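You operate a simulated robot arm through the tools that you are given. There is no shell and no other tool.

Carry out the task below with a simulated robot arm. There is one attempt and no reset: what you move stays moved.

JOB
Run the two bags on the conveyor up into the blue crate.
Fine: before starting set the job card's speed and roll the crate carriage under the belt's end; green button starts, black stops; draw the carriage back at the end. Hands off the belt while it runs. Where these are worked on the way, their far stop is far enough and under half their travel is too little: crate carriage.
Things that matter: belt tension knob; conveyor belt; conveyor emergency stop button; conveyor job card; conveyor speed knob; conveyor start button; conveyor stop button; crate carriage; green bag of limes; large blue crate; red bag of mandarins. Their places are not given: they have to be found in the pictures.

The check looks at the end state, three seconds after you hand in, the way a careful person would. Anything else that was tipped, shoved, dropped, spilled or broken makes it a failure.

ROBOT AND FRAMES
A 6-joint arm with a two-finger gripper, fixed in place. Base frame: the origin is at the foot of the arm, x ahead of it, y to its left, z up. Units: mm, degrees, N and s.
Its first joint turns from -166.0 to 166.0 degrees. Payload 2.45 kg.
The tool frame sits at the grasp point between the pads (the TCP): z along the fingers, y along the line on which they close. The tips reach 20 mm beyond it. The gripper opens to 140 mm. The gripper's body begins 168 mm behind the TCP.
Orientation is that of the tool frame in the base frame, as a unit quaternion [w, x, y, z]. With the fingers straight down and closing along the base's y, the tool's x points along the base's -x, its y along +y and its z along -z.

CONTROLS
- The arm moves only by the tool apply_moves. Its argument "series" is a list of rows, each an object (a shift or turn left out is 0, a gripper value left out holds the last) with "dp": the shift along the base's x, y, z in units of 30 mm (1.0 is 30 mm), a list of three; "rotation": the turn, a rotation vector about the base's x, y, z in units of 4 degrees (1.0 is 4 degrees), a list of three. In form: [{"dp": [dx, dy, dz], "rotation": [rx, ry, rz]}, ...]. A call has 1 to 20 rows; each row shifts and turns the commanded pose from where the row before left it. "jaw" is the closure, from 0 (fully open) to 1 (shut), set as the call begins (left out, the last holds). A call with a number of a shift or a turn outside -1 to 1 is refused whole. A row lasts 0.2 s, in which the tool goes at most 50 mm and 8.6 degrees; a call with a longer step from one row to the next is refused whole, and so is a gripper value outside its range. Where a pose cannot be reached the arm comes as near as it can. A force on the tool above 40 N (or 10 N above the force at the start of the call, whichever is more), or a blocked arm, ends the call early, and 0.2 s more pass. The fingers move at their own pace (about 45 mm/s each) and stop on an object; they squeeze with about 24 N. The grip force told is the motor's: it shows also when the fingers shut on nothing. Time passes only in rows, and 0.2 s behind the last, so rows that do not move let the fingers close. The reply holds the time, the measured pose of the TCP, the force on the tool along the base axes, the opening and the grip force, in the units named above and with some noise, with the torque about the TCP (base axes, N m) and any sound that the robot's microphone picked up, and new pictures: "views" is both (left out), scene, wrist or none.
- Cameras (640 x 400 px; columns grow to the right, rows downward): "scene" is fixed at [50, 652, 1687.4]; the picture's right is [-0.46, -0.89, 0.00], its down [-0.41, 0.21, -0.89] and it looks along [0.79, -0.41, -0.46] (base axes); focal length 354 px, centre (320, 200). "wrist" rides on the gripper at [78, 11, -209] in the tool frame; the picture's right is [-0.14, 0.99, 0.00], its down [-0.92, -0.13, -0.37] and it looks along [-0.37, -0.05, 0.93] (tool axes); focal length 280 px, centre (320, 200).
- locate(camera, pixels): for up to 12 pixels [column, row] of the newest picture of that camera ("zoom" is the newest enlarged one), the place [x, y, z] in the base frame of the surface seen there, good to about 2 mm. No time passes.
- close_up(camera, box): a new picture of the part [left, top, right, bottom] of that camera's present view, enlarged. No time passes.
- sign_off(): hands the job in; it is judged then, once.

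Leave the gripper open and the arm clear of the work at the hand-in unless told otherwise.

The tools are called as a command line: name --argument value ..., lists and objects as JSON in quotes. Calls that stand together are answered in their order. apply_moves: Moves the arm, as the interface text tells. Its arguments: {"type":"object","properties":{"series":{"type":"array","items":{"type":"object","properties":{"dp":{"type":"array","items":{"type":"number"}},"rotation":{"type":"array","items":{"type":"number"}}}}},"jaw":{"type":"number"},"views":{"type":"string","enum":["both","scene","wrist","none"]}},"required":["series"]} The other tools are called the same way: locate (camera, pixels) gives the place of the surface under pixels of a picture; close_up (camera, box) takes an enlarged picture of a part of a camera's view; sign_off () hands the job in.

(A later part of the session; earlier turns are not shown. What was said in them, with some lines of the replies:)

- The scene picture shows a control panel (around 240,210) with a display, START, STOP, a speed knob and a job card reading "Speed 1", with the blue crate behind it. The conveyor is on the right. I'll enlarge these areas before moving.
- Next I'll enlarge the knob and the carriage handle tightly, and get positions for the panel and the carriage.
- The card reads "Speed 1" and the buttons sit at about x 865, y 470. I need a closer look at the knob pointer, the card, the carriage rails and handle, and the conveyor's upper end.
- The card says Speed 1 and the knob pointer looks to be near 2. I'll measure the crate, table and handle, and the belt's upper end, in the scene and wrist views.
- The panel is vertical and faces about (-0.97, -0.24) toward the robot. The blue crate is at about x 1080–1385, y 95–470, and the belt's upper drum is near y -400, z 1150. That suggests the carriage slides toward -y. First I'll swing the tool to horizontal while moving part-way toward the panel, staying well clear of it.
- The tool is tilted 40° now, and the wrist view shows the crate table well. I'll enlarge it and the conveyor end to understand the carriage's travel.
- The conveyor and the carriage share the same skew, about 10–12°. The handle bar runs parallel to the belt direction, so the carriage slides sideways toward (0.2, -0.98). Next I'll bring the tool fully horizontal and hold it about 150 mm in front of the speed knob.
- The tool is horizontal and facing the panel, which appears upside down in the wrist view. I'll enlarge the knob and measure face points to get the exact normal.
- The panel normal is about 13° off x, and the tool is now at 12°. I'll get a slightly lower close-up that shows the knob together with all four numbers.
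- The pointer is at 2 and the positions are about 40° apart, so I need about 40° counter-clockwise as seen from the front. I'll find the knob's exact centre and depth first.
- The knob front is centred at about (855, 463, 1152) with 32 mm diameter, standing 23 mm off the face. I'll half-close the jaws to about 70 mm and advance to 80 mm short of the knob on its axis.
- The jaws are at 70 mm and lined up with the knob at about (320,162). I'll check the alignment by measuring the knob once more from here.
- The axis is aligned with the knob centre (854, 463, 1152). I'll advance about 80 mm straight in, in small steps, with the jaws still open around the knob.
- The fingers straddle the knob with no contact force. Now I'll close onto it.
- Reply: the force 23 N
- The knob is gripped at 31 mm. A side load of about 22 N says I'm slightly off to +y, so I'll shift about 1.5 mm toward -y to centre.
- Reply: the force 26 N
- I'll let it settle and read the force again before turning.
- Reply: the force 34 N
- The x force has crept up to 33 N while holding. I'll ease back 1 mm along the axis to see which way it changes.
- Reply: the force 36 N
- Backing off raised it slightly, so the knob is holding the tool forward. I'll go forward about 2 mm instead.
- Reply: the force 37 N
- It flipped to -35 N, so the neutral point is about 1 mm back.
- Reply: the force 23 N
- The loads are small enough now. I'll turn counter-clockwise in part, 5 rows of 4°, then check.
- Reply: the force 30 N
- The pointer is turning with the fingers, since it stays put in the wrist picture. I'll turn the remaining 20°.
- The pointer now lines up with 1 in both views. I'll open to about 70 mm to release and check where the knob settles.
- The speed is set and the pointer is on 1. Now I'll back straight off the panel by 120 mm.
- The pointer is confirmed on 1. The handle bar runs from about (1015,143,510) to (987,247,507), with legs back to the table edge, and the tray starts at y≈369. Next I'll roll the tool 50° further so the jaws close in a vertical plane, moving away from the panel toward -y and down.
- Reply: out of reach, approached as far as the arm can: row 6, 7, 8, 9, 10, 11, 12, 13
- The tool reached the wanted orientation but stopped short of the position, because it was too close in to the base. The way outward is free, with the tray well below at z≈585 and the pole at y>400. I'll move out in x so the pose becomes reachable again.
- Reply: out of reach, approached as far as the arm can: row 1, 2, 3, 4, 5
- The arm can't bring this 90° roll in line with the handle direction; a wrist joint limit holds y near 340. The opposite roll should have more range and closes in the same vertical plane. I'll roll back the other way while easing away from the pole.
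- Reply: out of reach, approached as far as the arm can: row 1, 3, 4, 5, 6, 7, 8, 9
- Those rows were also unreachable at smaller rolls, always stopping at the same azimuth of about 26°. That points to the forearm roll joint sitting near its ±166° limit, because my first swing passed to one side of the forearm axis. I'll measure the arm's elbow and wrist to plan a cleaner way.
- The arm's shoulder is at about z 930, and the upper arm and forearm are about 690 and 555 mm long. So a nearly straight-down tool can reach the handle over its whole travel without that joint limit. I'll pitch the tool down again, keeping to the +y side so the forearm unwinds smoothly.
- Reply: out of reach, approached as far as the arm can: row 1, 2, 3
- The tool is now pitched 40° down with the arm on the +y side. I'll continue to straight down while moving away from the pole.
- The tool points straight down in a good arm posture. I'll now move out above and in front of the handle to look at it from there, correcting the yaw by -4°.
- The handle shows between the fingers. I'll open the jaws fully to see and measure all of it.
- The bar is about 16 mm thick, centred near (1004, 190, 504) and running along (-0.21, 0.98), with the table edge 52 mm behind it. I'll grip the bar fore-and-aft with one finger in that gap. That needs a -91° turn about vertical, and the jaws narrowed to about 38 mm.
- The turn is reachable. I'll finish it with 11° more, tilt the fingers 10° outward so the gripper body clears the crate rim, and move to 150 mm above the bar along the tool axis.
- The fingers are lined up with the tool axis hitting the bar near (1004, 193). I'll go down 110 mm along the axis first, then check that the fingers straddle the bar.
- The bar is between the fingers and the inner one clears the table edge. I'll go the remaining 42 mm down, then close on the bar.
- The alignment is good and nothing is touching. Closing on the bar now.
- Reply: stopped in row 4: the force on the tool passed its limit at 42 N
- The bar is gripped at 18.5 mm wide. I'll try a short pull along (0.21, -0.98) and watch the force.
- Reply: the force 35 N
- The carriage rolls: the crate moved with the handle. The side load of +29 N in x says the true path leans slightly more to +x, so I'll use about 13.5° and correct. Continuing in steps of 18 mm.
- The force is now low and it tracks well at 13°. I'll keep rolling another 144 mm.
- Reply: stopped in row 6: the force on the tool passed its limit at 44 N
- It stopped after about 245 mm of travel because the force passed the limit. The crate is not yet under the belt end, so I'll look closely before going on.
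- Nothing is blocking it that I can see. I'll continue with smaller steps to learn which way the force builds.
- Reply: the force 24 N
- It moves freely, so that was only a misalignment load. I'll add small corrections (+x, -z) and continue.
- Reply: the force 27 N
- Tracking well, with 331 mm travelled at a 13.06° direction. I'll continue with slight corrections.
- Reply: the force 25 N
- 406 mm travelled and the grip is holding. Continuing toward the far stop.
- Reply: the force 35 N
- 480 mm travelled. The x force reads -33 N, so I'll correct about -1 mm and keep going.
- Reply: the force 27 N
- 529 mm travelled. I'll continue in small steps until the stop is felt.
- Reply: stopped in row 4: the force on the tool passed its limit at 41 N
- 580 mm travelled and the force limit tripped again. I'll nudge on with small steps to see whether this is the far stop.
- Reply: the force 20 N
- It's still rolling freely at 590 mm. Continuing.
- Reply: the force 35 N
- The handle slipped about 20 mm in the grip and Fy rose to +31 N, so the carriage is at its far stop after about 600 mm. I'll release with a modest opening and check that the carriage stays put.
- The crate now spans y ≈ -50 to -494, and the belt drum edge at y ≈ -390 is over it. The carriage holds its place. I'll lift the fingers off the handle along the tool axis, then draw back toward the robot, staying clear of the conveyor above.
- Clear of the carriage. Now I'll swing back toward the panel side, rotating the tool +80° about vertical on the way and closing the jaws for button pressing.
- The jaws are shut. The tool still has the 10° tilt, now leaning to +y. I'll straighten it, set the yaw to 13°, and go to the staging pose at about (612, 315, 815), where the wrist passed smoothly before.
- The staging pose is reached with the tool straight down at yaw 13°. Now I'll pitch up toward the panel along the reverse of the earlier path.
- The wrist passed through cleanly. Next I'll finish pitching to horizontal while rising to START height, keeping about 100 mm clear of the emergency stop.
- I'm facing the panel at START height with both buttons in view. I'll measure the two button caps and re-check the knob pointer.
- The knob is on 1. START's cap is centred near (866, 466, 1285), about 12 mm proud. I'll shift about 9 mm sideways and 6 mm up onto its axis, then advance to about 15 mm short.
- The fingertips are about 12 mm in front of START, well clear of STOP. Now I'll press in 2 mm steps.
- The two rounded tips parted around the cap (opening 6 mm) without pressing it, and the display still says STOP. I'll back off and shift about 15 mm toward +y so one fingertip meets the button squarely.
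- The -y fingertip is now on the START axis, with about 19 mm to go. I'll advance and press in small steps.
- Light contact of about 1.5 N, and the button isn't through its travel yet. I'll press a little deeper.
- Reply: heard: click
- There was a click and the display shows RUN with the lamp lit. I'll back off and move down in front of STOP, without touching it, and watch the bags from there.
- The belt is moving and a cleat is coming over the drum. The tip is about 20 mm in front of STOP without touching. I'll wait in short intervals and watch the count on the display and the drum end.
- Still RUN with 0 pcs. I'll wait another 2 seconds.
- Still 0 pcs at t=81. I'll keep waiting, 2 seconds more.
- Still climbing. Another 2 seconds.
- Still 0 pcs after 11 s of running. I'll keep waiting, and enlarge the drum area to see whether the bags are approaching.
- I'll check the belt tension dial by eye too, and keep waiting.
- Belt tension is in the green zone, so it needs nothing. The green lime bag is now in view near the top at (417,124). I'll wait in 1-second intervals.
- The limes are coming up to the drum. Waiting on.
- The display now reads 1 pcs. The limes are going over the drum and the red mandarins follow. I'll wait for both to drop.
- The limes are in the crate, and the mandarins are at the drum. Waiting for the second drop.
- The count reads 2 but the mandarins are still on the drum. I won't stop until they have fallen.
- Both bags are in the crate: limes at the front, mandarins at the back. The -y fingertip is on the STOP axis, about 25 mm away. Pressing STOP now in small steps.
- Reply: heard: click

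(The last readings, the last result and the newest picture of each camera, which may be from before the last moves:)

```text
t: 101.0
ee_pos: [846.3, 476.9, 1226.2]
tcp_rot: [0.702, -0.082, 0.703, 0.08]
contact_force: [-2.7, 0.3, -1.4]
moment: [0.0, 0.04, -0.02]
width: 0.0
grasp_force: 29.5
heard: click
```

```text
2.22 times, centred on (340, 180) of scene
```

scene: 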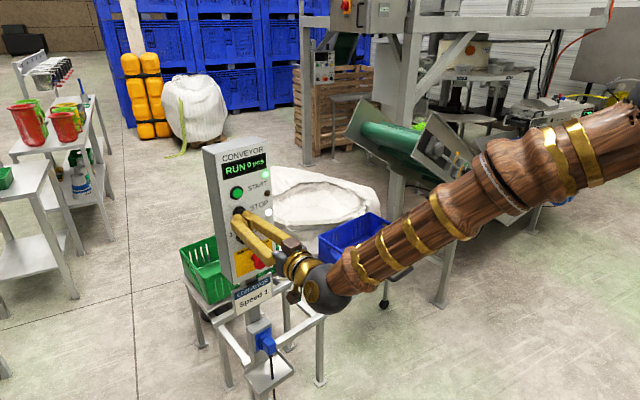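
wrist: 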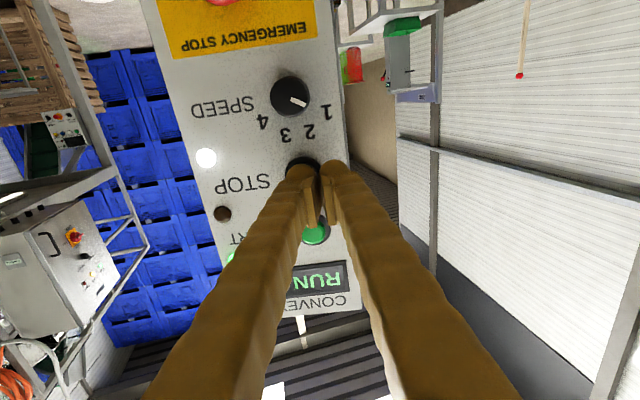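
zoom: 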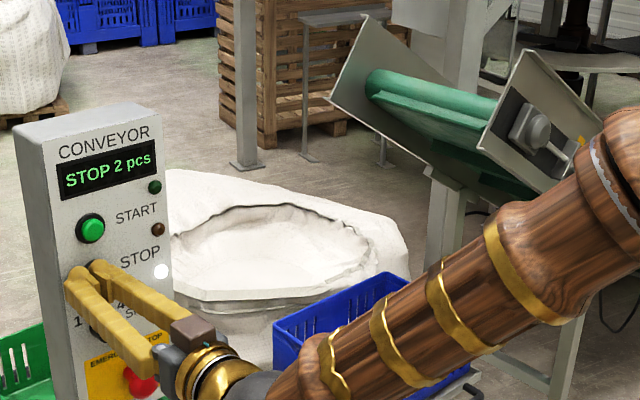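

The display reads STOP 2 pcs, so the belt has stopped. I'll back straight off the panel, then retrace the same path down to the staging pose.

apply_moves --series '[{"dp": [-0.4, -0.09, 0]}, {"dp": [-0.95, -0.22, 0]}, {"dp": [-0.95, -0.22, 0]}, {"dp": [-0.95, -0.22, 0]}, {"dp": [-0.15, 0.034, -0.98]}, {"dp": [-0.15, 0.034, -0.98], "rotation": [-0.04, 0.18, 0]}, {"dp": [-0.04, 0.034, -0.98], "rotation": [-0.225, 0.974, 0]}, {"dp": [-0.04, 0.034, -0.98], "rotation": [-0.225, 0.974, 0]}, {"dp": [-0.04, 0.034, -0.98], "rotation": [-0.225, 0.974, 0]}, {"dp": [-0.04, 0.034, -0.98], "rotation": [-0.225, 0.974, 0]}, {"dp": [-0.04, 0.034, -0.98], "rotation": [-0.225, 0.974, 0]}, {"dp": [-0.04, 0.034, -0.98], "rotation": [-0.225, 0.974, 0]}, {"dp": [-0.04, 0.034, -0.98], "rotation": [-0.225, 0.974, 0]}, {"dp": [-0.04, 0.034, -0.98], "rotation": [-0.225, 0.974, 0]}, {"dp": [-0.04, 0.034, -0.98], "rotation": [-0.225, 0.974, 0]}, {"dp": [-0.04, 0.034, -0.98], "rotation": [-0.225, 0.974, 0]}]'

```text
t: 104.4
ee_pos: [728.6, 467.0, 873.2]
tcp_rot: [0.412, -0.104, 0.904, 0.047]
contact_force: [0.5, 0.4, 0.2]
moment: [0.02, -0.01, 0.02]
width: 0.0
grasp_force: 29.8
```

scene: 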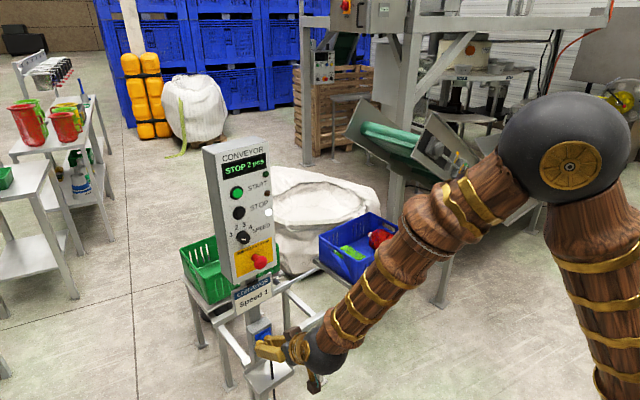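
wrist: 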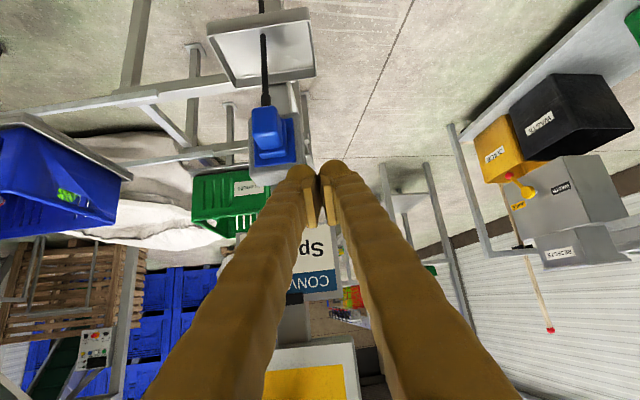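

Both bags show in the crate, and the display holds STOP 2 pcs. Continuing down to the straight-down staging pose.

apply_moves --series '[{"dp": [-0.34, -0.1, -0.2], "rotation": [-0.225, 0.974, 0]}, {"dp": [-0.34, -0.1, -0.2], "rotation": [-0.225, 0.974, 0]}, {"dp": [-0.34, -0.1, -0.2], "rotation": [-0.225, 0.974, 0]}, {"dp": [-0.34, -0.1, -0.2], "rotation": [-0.225, 0.974, 0]}, {"dp": [-0.34, -0.1, -0.2], "rotation": [-0.225, 0.974, 0]}, {"dp": [-0.34, -0.1, -0.2], "rotation": [-0.225, 0.974, 0]}, {"dp": [-0.34, -0.3, -0.2], "rotation": [-0.225, 0.974, 0]}, {"dp": [-0.34, -0.7, -0.1], "rotation": [-0.225, 0.974, 0]}, {"dp": [-0.34, -0.7, -0.1], "rotation": [-0.225, 0.974, 0]}, {"dp": [-0.34, -0.7, -0.1], "rotation": [-0.225, 0.974, 0]}, {"dp": [-0.34, -0.7, -0.1], "rotation": [-0.225, 0.974, 0]}, {"dp": [-0.34, -0.7, -0.1], "rotation": [-0.225, 0.974, 0]}, {"dp": [0, -0.7, 0], "rotation": [-0.08, 0.33, 0]}]' --views "none"

close_up --camera "scene" --box '[300, 190, 430, 310]'

```text
t: 107.2
ee_pos: [606.2, 314.8, 816.5]
tcp_rot: [-0.003, -0.114, 0.993, 0.0]
contact_force: [0.5, 0.3, 0.0]
moment: [0.0, 0.01, 0.0]
width: 0.1
grasp_force: 29.7
```

```text
3.33 times, centred on (365, 250) of scene
```

zoom: 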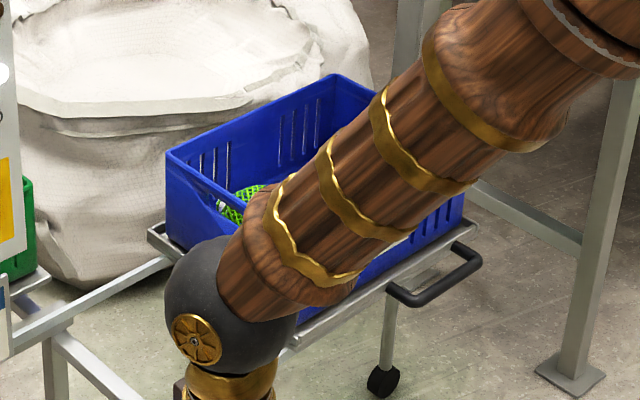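

The crate holds the bags and the handle is free at about (1140, -400). I'll travel there with the tool down, turning -80° about vertical and opening the jaws to 38 mm.

apply_moves --series '[{"dp": [0.3, -0.9, 0], "rotation": [0, 0, -1]}, {"dp": [0.4, -0.95, 0], "rotation": [0, 0, -1]}, {"dp": [0.5, -0.95, -0.1], "rotation": [0, 0, -1]}, {"dp": [0.5, -0.95, -0.1], "rotation": [0, 0, -1]}, {"dp": [0.5, -0.95, -0.1], "rotation": [0, 0, -1]}, {"dp": [0.5, -0.95, -0.1], "rotation": [0, 0, -1]}, {"dp": [0.5, -0.95, -0.1], "rotation": [0, 0, -1]}, {"dp": [0.5, -0.95, -0.1], "rotation": [0, 0, -1]}, {"dp": [0.5, -0.95, -0.1], "rotation": [0, 0, -1]}, {"dp": [0.5, -0.95, -0.1], "rotation": [0, 0, -1]}, {"dp": [0.5, -0.95, -0.1], "rotation": [0, 0, -1]}, {"dp": [0.5, -0.95, -0.1], "rotation": [0, 0, -1]}, {"dp": [0.5, -0.95, -0.1], "rotation": [0, 0, -1]}, {"dp": [0.5, -0.95, -0.1], "rotation": [0, 0, -1]}, {"dp": [0.5, -0.95, -0.1], "rotation": [0, 0, -1]}, {"dp": [0.5, -0.95, -0.1], "rotation": [0, 0, -1]}, {"dp": [0.5, -0.95, -0.1], "rotation": [0, 0, -1]}, {"dp": [0.5, -0.95, -0.1], "rotation": [0, 0, -1]}, {"dp": [0.5, -0.95, -0.1], "rotation": [0, 0, -1]}, {"dp": [0.5, -0.95, -0.1], "rotation": [0, 0, -1]}]' --jaw 0.73

```text
t: 111.4
ee_pos: [897.5, -255.7, 761.9]
tcp_rot: [-0.001, 0.551, 0.834, 0.001]
contact_force: [0.5, 0.8, 0.1]
moment: [-0.03, 0.02, -0.01]
width: 37.9
grasp_force: 0.1
```

scene: 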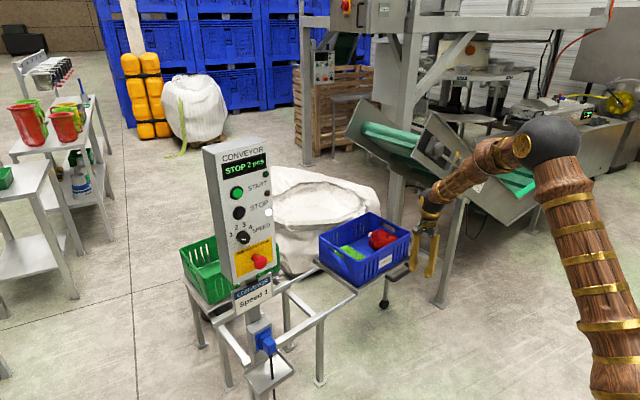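
wrist: 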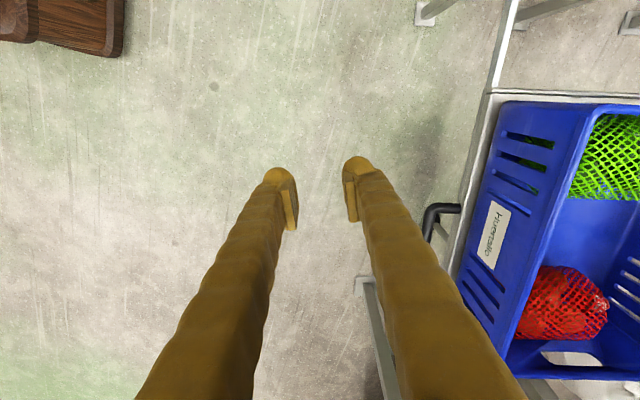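

Both bags lie in the crate. I'll finish the yaw and the 10° tilt, and come to 150 mm above the handle bar, aiming nearer its +y leg for the pull back.

apply_moves --series '[{"dp": [0.885, -0.485, -0.3], "rotation": [0, 0, -0.92]}, {"dp": [0.885, -0.485, -0.3], "rotation": [0, 0, -0.92]}, {"dp": [0.885, -0.485, -0.3], "rotation": [0, 0, -0.92]}, {"dp": [0.885, -0.485, -0.5], "rotation": [0.175, -0.815, 0]}, {"dp": [0.885, -0.485, -0.5], "rotation": [0.175, -0.815, 0]}, {"dp": [0.885, -0.485, -0.5], "rotation": [0.175, -0.815, 0]}, {"dp": [0.885, -0.485, -0.5]}, {"dp": [0.885, -0.485, -0.5]}, {"dp": [0, 0, 0]}]'

close_up --camera "wrist" --box '[240, 80, 440, 260]'

```text
t: 113.4
ee_pos: [1108.3, -371.0, 661.3]
tcp_rot: [0.053, 0.626, 0.775, 0.069]
contact_force: [0.6, 0.1, 0.3]
moment: [0.01, 0.0, -0.01]
width: 37.7
grasp_force: 0.1
```

scene: 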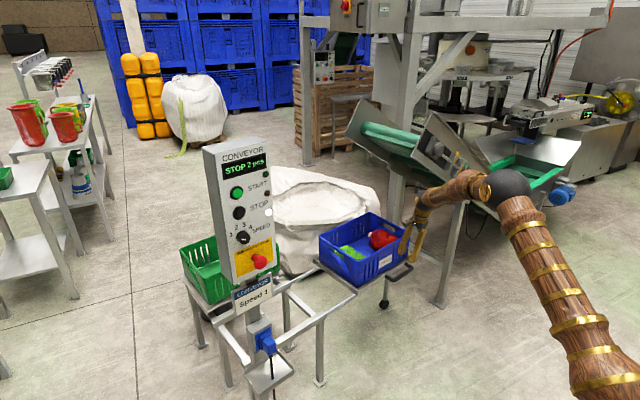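
wrist: 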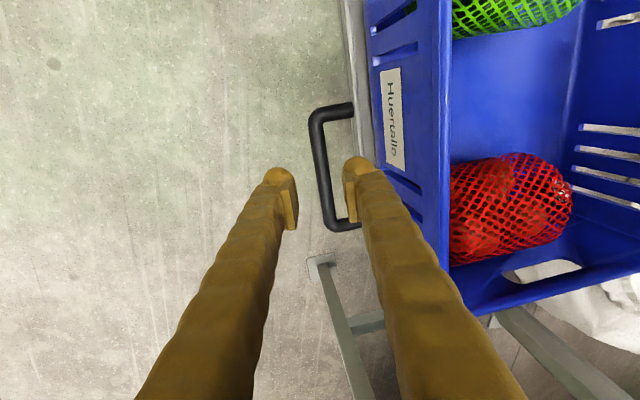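

```text
2.22 times, centred on (340, 170) of wrist
```

zoom: 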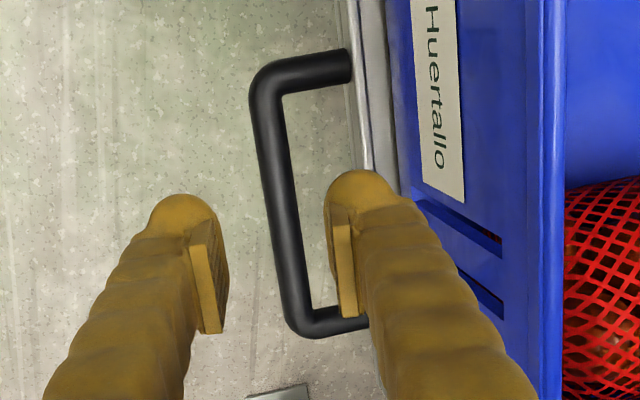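

I'll measure the bar and legs at this position before going down.

locate --camera "zoom" --pixels '[[264, 110], [272, 160], [280, 210], [289, 265], [298, 310], [310, 72], [335, 68], [325, 322], [300, 150], [358, 120], [272, 200], [290, 200]]'

```text
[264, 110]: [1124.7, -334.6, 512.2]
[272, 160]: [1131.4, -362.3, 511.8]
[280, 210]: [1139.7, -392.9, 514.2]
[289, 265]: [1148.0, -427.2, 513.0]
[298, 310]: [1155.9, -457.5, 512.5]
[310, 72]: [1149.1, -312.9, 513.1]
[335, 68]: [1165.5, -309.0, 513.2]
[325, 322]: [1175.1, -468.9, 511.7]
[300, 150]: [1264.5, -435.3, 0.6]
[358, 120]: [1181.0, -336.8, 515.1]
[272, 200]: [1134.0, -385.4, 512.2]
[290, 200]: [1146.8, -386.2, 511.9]
```

The bar passes through about (1136, -366), which the tool axis meets within 1 mm. I'll go down along the axis in two stages.

apply_moves --series '[{"dp": [0.16, 0.032, -0.9]}, {"dp": [0.16, 0.032, -0.9]}, {"dp": [0.16, 0.032, -0.9]}, {"dp": [0.16, 0.032, -0.9]}, {"dp": [0, 0, 0]}]' --views "wrist"

close_up --camera "wrist" --box '[240, 125, 400, 250]'

```text
t: 114.6
ee_pos: [1129.6, -367.9, 551.1]
tcp_rot: [0.054, 0.626, 0.775, 0.068]
contact_force: [-0.4, 0.5, 0.0]
moment: [-0.02, 0.02, 0.02]
width: 37.4
grasp_force: 0.0
```

wrist: 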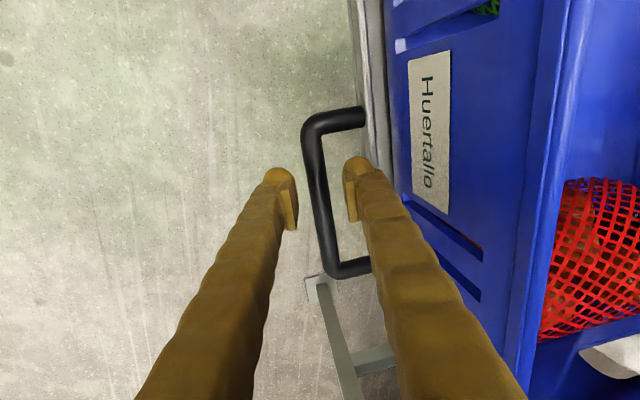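

```text
3.20 times, centred on (320, 188) of wrist
```

zoom: 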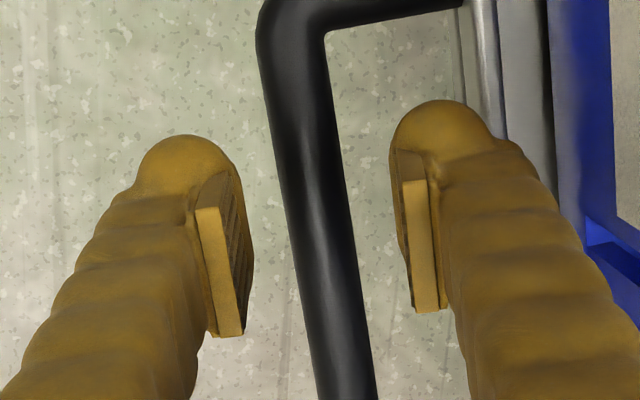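

The bar lies between the fingers with room on both sides. I'll go down the last 43 mm, then close.

apply_moves --series '[{"dp": [0.115, 0.025, -0.7]}, {"dp": [0.115, 0.025, -0.7]}, {"dp": [0, 0, 0]}]' --views "wrist"

apply_moves --series '[{"dp": [0, 0, 0]}, {"dp": [0, 0, 0]}, {"dp": [0, 0, 0]}, {"dp": [0, 0, 0]}]' --jaw 1 --views "wrist"

```text
t: 115.4
ee_pos: [1137.0, -366.3, 508.9]
tcp_rot: [0.053, 0.626, 0.775, 0.069]
contact_force: [0.2, 0.0, -0.2]
moment: [0.02, 0.0, 0.03]
width: 38.0
grasp_force: 0.0
```

wrist: 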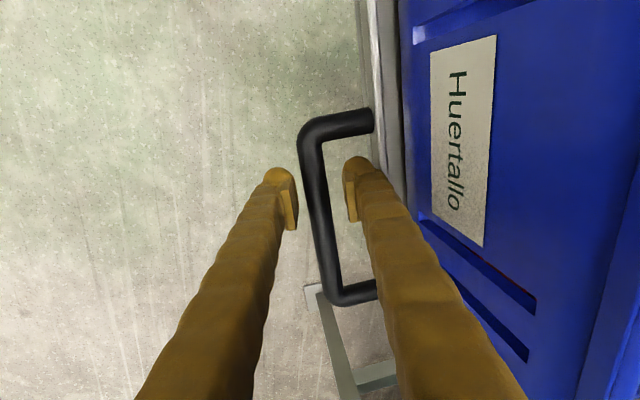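

```text
t: 116.4
ee_pos: [1135.5, -368.4, 508.7]
tcp_rot: [0.052, 0.626, 0.775, 0.069]
contact_force: [-23.3, -5.0, -1.5]
moment: [-0.2, 0.18, 0.99]
width: 18.3
grasp_force: 43.7
```

wrist: 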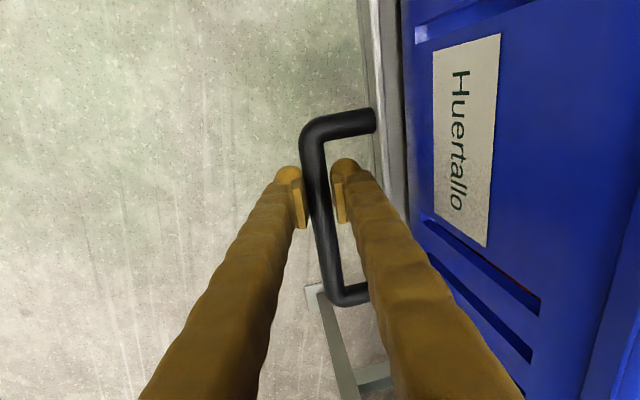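

The bar is gripped. Now I'll draw the carriage back gently along (-0.226, +0.974), with a small -x correction for the side load.

apply_moves --series '[{"dp": [-0.07, 0.2, 0]}, {"dp": [-0.09, 0.39, 0]}, {"dp": [-0.09, 0.39, 0]}, {"dp": [-0.09, 0.39, 0]}, {"dp": [-0.09, 0.39, 0]}]'

```text
t: 117.6
ee_pos: [1123.6, -312.0, 508.1]
tcp_rot: [0.052, 0.627, 0.774, 0.068]
contact_force: [-34.2, -5.4, -9.9]
moment: [-0.02, 0.33, 1.06]
width: 18.2
grasp_force: 43.7
```

scene: 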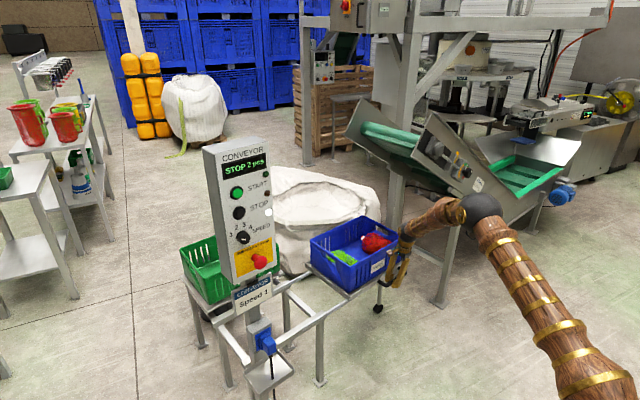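
wrist: 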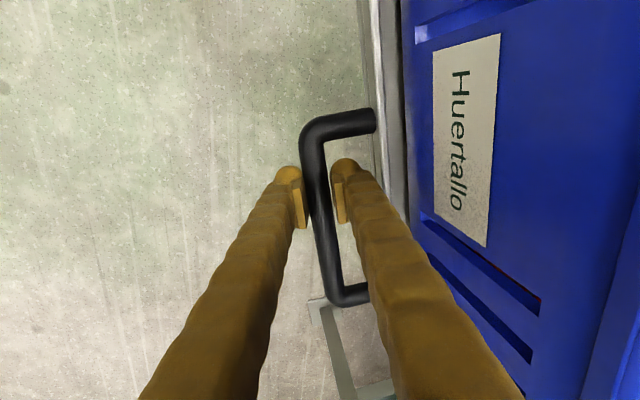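

The carriage follows with the handle fixed in the grip. I'll apply a -1 mm x correction and continue.

apply_moves --series '[{"dp": [-0.125, 0.39, -0.005]}, {"dp": [-0.091, 0.39, 0]}, {"dp": [-0.091, 0.39, 0]}, {"dp": [-0.091, 0.39, 0]}, {"dp": [-0.091, 0.39, 0]}, {"dp": [-0.091, 0.39, 0]}, {"dp": [-0.091, 0.39, 0]}, {"dp": [-0.091, 0.39, 0]}]' --views "wrist"

```text
t: 118.9
ee_pos: [1107.3, -248.0, 509.9]
tcp_rot: [0.051, 0.626, 0.775, 0.068]
contact_force: [3.2, 2.9, -5.2]
moment: [0.38, 0.05, 1.07]
width: 18.6
grasp_force: 43.7
stopped in row 6: the force on the tool passed its limit at 48 N (the readings are from after the stop); the commanded pose is now the measured one
```

wrist: 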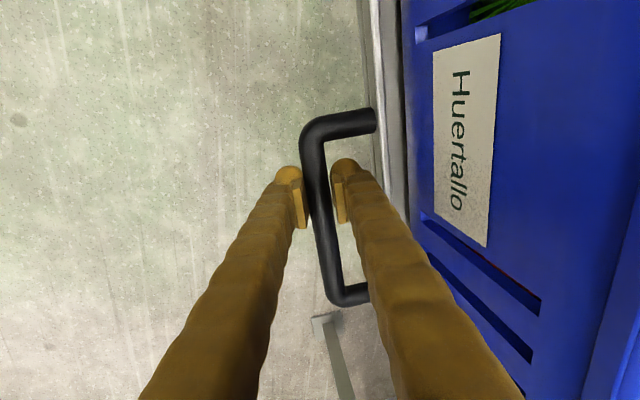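

The misalignment load tripped the limit again and is now relaxed. I'll continue in shorter calls.

apply_moves --series '[{"dp": [-0.091, 0.39, 0]}, {"dp": [-0.091, 0.39, 0]}, {"dp": [-0.091, 0.39, 0]}, {"dp": [-0.091, 0.39, 0]}]' --views "none"

```text
t: 119.9
ee_pos: [1096.3, -200.5, 508.8]
tcp_rot: [0.052, 0.627, 0.775, 0.068]
contact_force: [3.9, 3.0, -8.0]
moment: [-0.05, -0.03, 0.99]
width: 18.3
grasp_force: 44.0
```

apply_moves --series '[{"dp": [-0.091, 0.39, -0.005]}, {"dp": [-0.091, 0.39, 0]}, {"dp": [-0.091, 0.39, 0]}, {"dp": [-0.091, 0.39, 0]}, {"dp": [-0.091, 0.39, 0]}, {"dp": [-0.091, 0.39, 0]}]' --views "scene"

```text
t: 120.8
ee_pos: [1087.8, -162.8, 508.5]
tcp_rot: [0.052, 0.627, 0.775, 0.068]
contact_force: [6.1, 3.6, -9.1]
moment: [0.21, 0.08, 1.04]
width: 18.2
grasp_force: 44.0
stopped in row 4: the force on the tool passed its limit at 43 N (the readings are from after the stop); the commanded pose is now the measured one
```

scene: 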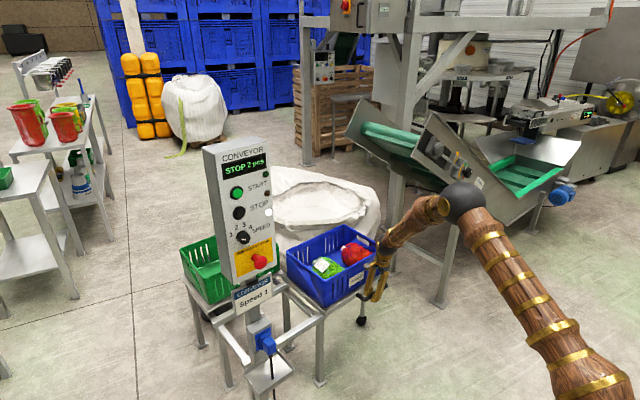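

About 210 mm of return done and the bags are steady in the crate. Continuing with short calls.

apply_moves --series '[{"dp": [-0.085, 0.36, 0]}, {"dp": [-0.085, 0.36, 0]}, {"dp": [-0.085, 0.36, 0]}]' --views "none"

```text
t: 121.6
ee_pos: [1080.2, -129.4, 509.3]
tcp_rot: [0.053, 0.627, 0.775, 0.069]
contact_force: [16.1, 6.5, -12.6]
moment: [-0.09, -0.08, 1.01]
width: 18.6
grasp_force: 43.5
```

apply_moves --series '[{"dp": [-0.065, 0.38, -0.01]}, {"dp": [-0.088, 0.38, 0]}, {"dp": [-0.088, 0.38, 0]}, {"dp": [-0.088, 0.38, 0]}]' --views "none"

```text
t: 122.8
ee_pos: [1069.7, -83.2, 507.9]
tcp_rot: [0.052, 0.626, 0.775, 0.069]
contact_force: [8.8, 0.9, -8.8]
moment: [-0.21, -0.08, 1.0]
width: 18.4
grasp_force: 43.3
stopped in row 4: the force on the tool passed its limit at 41 N (the readings are from after the stop); the commanded pose is now the measured one
```

Progress is good: y is now -83 against a start of about +230 for this grip point. Continuing.

apply_moves --series '[{"dp": [-0.078, 0.38, -0.005]}, {"dp": [-0.087, 0.38, 0]}, {"dp": [-0.087, 0.38, 0]}, {"dp": [-0.087, 0.38, 0]}]' --views "none"

apply_moves --series '[{"dp": [-0.087, 0.38, 0]}, {"dp": [-0.087, 0.38, 0]}, {"dp": [-0.087, 0.38, 0]}]' --views "both"

```text
t: 123.8
ee_pos: [1059.3, -37.4, 508.1]
tcp_rot: [0.053, 0.625, 0.776, 0.069]
contact_force: [5.4, 4.0, -1.5]
moment: [0.27, 0.03, 1.13]
width: 18.2
grasp_force: 44.2
```

```text
t: 124.5
ee_pos: [1050.5, -3.4, 508.1]
tcp_rot: [0.051, 0.626, 0.775, 0.068]
contact_force: [-12.6, 0.3, 10.3]
moment: [-0.07, 0.09, 1.08]
width: 18.1
grasp_force: 43.4
```

scene: 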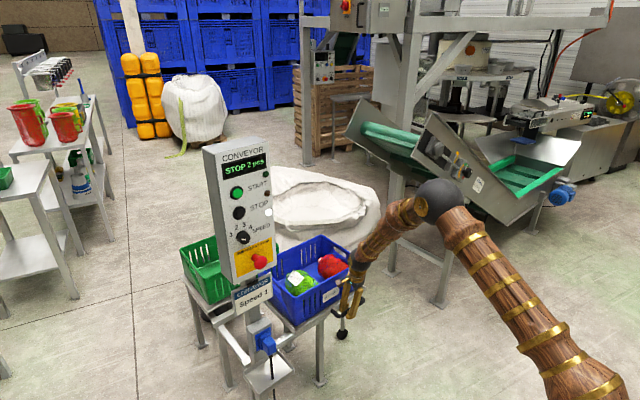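
wrist: 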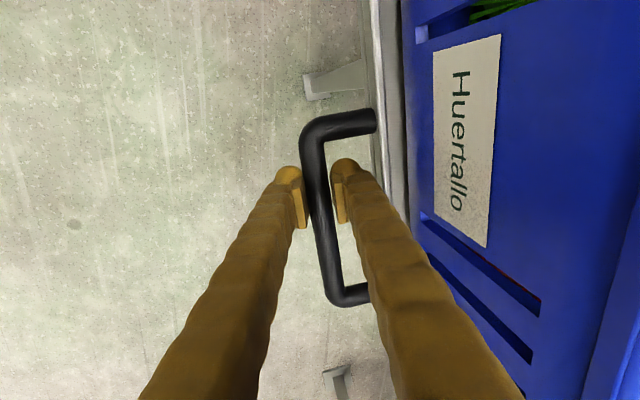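

The carriage is a little over halfway back with the bags upright in the crate. Continuing the pull.

apply_moves --series '[{"dp": [-0.1, 0.38, 0.005]}, {"dp": [-0.088, 0.38, 0]}, {"dp": [-0.088, 0.38, 0]}, {"dp": [-0.088, 0.38, 0]}]' --views "none"

apply_moves --series '[{"dp": [-0.088, 0.38, 0]}, {"dp": [-0.088, 0.38, 0]}, {"dp": [-0.088, 0.38, 0]}]' --views "none"

```text
t: 125.5
ee_pos: [1041.0, 42.6, 507.5]
tcp_rot: [0.051, 0.626, 0.775, 0.068]
contact_force: [-11.7, 0.6, -6.9]
moment: [-0.08, 0.08, 1.07]
width: 18.1
grasp_force: 43.1
```

```text
t: 126.3
ee_pos: [1032.9, 75.7, 508.0]
tcp_rot: [0.052, 0.626, 0.775, 0.068]
contact_force: [-16.9, -0.5, -14.1]
moment: [-0.12, 0.09, 0.95]
width: 18.4
grasp_force: 44.0
```

apply_moves --series '[{"dp": [-0.105, 0.38, -0.01]}, {"dp": [-0.089, 0.38, 0]}, {"dp": [-0.089, 0.38, 0]}, {"dp": [-0.089, 0.38, 0]}]' --views "none"

apply_moves --series '[{"dp": [-0.095, 0.38, 0]}, {"dp": [-0.089, 0.38, 0]}, {"dp": [-0.089, 0.38, 0]}]' --views "both"

```text
t: 127.3
ee_pos: [1022.7, 121.8, 508.9]
tcp_rot: [0.052, 0.626, 0.775, 0.069]
contact_force: [12.0, 5.1, -34.5]
moment: [0.0, -0.06, 0.98]
width: 18.2
grasp_force: 43.4
```

```text
t: 128.1
ee_pos: [1015.8, 152.7, 508.4]
tcp_rot: [0.053, 0.626, 0.775, 0.069]
contact_force: [8.5, 3.4, -11.5]
moment: [0.07, -0.01, 1.05]
width: 18.5
grasp_force: 43.9
stopped in row 3: the force on the tool passed its limit at 47 N (the readings are from after the stop); the commanded pose is now the measured one
```

scene: 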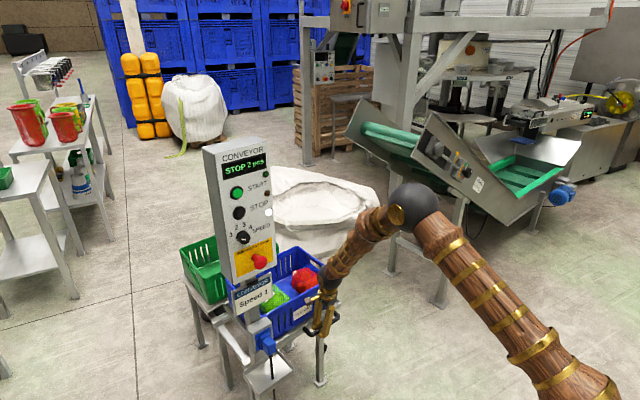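
wrist: 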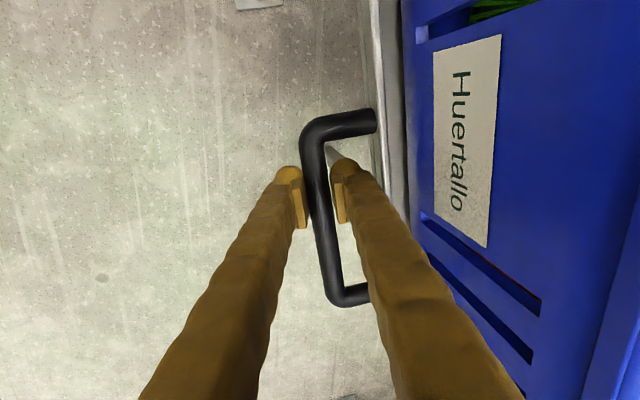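

About 70 mm remain to the starting place. The vertical load had built up, so I'll add a small -z correction and finish gently.

apply_moves --series '[{"dp": [-0.08, 0.36, -0.012]}, {"dp": [-0.084, 0.36, 0]}, {"dp": [-0.084, 0.36, 0]}]' --views "none"

apply_moves --series '[{"dp": [-0.084, 0.36, -0.005]}, {"dp": [-0.07, 0.3, 0]}]' --views "none"

```text
t: 128.9
ee_pos: [1007.8, 185.2, 508.9]
tcp_rot: [0.051, 0.626, 0.775, 0.067]
contact_force: [-6.8, 1.6, 8.5]
moment: [-0.13, 0.05, 0.97]
width: 18.1
grasp_force: 43.5
```

```text
t: 129.5
ee_pos: [1003.1, 205.6, 508.8]
tcp_rot: [0.052, 0.626, 0.775, 0.068]
contact_force: [-1.0, 6.2, -1.3]
moment: [0.04, 0.02, 0.98]
width: 18.0
grasp_force: 43.4
```

Near the starting place now. Going on in 6 mm steps until I feel the back stop.

apply_moves --series '[{"dp": [-0.046, 0.2, 0]}, {"dp": [-0.046, 0.2, 0]}, {"dp": [-0.046, 0.2, 0]}]'

```text
t: 130.3
ee_pos: [999.1, 219.8, 508.4]
tcp_rot: [0.052, 0.626, 0.775, 0.069]
contact_force: [14.1, -29.6, -17.7]
moment: [-0.4, -0.13, 0.87]
width: 18.1
grasp_force: 43.9
```

scene: 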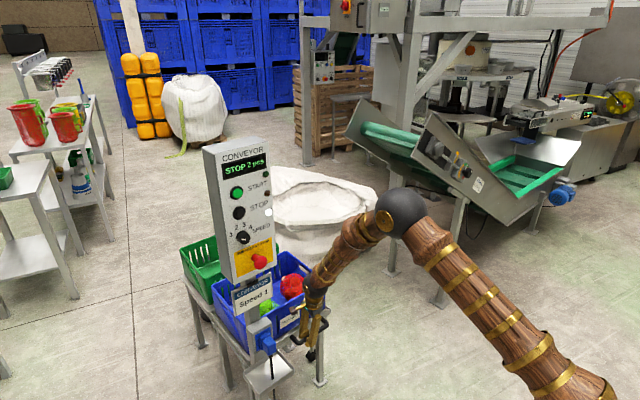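
wrist: 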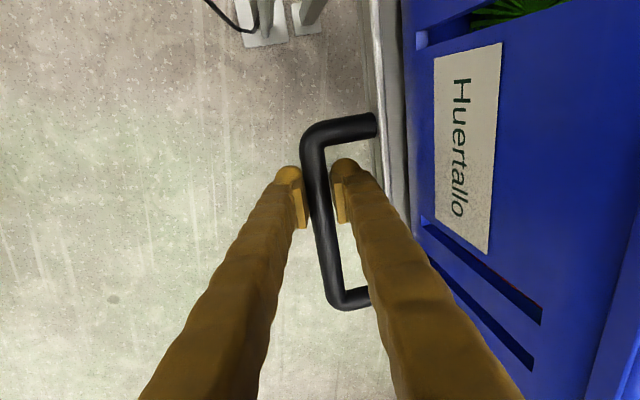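

Fy rose to -30 N and the handle slipped a few mm in the grip, so the carriage is back against its starting stop. Releasing with a modest opening, then lifting out along the tool axis.

apply_moves --series '[{"dp": [0, 0, 0]}, {"dp": [0, 0, 0]}, {"dp": [0, 0, 0]}, {"dp": [0, 0, 0]}]' --jaw 0.73 --views "none"

apply_moves --series '[{"dp": [-0.083, -0.015, 0.49]}, {"dp": [-0.137, -0.026, 0.82]}, {"dp": [-0.137, -0.026, 0.82]}, {"dp": [-0.137, -0.026, 0.82]}, {"dp": [-0.137, -0.026, 0.82]}, {"dp": [-0.3, -0.1, 0.8]}]'

```text
t: 131.3
ee_pos: [998.7, 223.6, 507.7]
tcp_rot: [0.052, 0.627, 0.774, 0.068]
contact_force: [-0.9, -0.3, 0.3]
moment: [0.02, -0.01, 0.03]
width: 37.7
grasp_force: 0.0
```

```text
t: 132.7
ee_pos: [971.9, 216.3, 645.5]
tcp_rot: [0.052, 0.627, 0.774, 0.067]
contact_force: [-1.1, -0.7, 0.0]
moment: [0.03, 0.02, -0.03]
width: 37.7
grasp_force: 0.1
```

scene: 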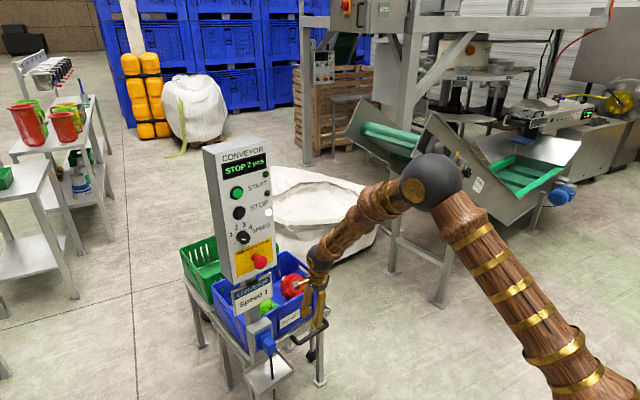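
wrist: 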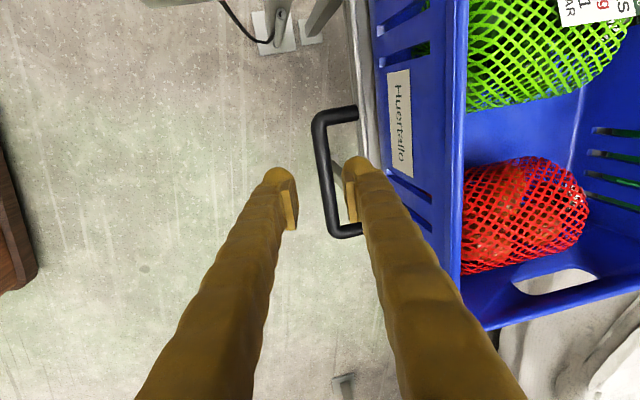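

Clear of the handle. I'll retreat well away toward the robot and open the jaws fully, then check everything.

apply_moves --series '[{"dp": [-0.9, -0.3, 0.5]}, {"dp": [-0.9, -0.3, 0.5]}, {"dp": [-0.9, -0.4, 0.5]}, {"dp": [-0.9, -0.5, 0.5]}, {"dp": [-0.9, -0.5, 0.4]}, {"dp": [-0.9, -0.5, 0.4]}, {"dp": [-0.9, -0.5, 0.4]}, {"dp": [-0.9, -0.5, 0.4]}, {"dp": [-0.9, -0.5, 0.4]}, {"dp": [0, 0, 0]}]' --jaw 0

close_up --camera "scene" --box '[180, 130, 360, 390]'

close_up --camera "scene" --box '[225, 230, 345, 360]'

locate --camera "scene" --pixels '[[312, 333], [322, 327], [303, 341], [295, 313], [323, 283], [242, 237]]'

```text
t: 134.9
ee_pos: [729.0, 93.6, 765.7]
tcp_rot: [0.052, 0.627, 0.774, 0.068]
contact_force: [0.2, -0.3, 0.4]
moment: [0.0, 0.0, -0.01]
width: 140.1
grasp_force: 0.1
```

scene: 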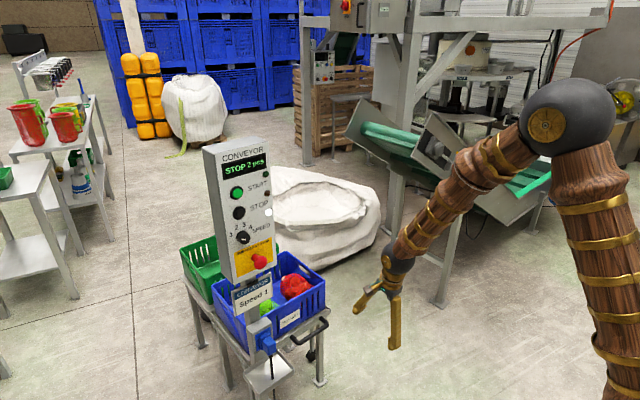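
wrist: 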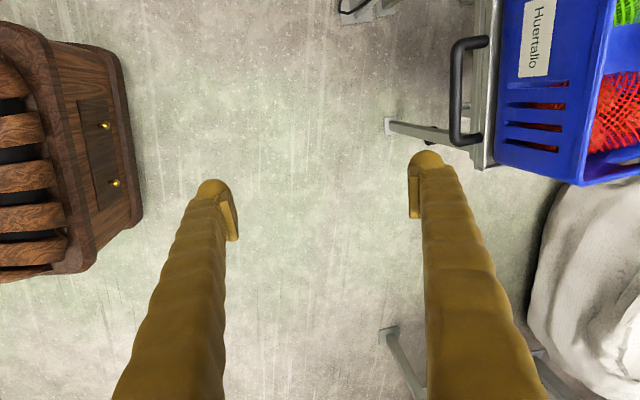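

```text
1.54 times, centred on (270, 260) of scene
```

zoom: 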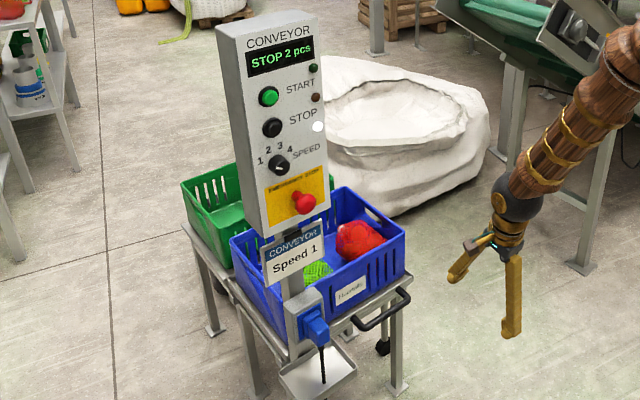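

```text
3.08 times, centred on (285, 295) of scene
```

zoom: 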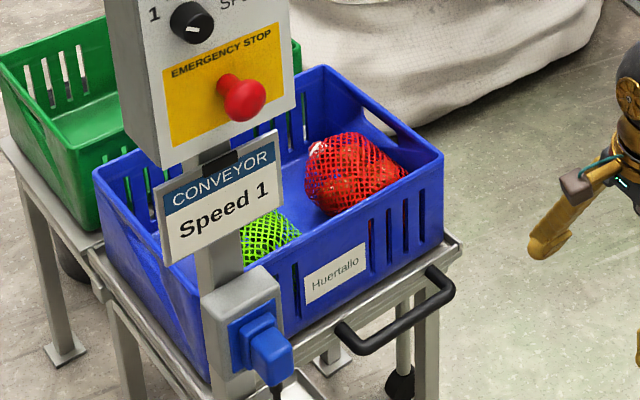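

```text
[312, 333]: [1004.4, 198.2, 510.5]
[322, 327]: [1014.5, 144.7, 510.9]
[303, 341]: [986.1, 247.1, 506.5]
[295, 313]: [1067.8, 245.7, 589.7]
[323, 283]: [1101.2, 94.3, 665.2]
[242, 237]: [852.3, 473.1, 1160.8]
```

The handle is back at its original coordinates to within 1–2 mm. Both bags lie in the blue crate, the display reads STOP 2 pcs, and the arm is clear with jaws open. One last look at the knob and the empty belt before handing in.

close_up --camera "scene" --box '[222, 215, 282, 275]'

close_up --camera "scene" --box '[340, 80, 600, 320]'

```text
6.67 times, centred on (252, 245) of scene
```

zoom: 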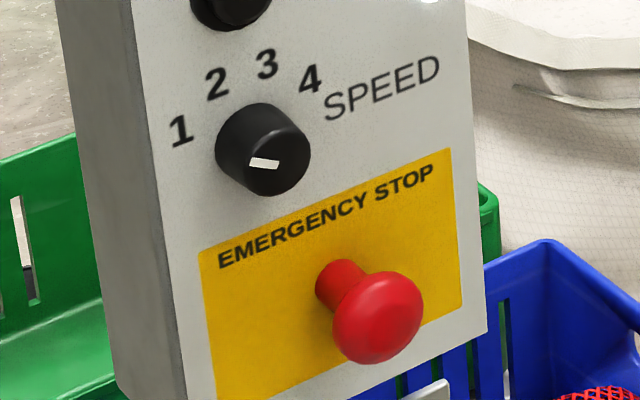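

```text
1.67 times, centred on (470, 200) of scene
```

zoom: 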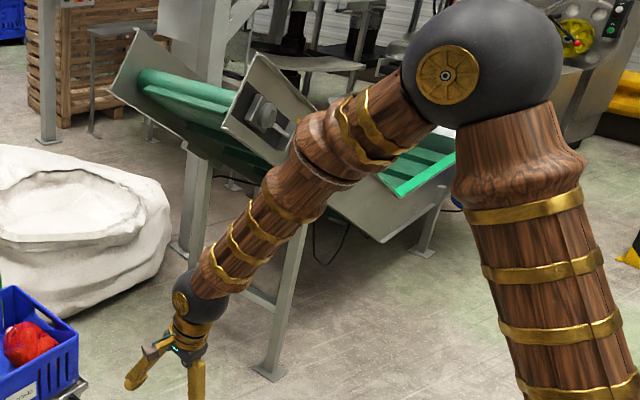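

The knob points to 1, the emergency stop is untouched, the belt is empty and still, and nothing has fallen on the floor. Handing in.

sign_off

```text
The job is handed in.
```

The job is done and handed in. Both bags, the limes and the mandarins, are lying in the blue crate, and the display reads STOP 2 pcs.

- **Speed:** the knob was on 2. I set it to 1 to match the job card before starting.
- **Carriage:** I rolled it about 600 mm to its far stop under the belt's end. Afterwards I drew it back against its starting stop; the handle measures within 1–2 mm of where it began.
- **Belt:** my first press on the green button did nothing because the fingertips parted around it. A second press with one fingertip started the belt. I pressed the black button only after both bags had dropped into the crate. The arm stayed away from the belt while it ran.
- **End state:** the emergency stop and belt tension knob were not touched. In the last pictures the belt is empty and still, and nothing has fallen. The gripper is open and the arm is clear of the work.
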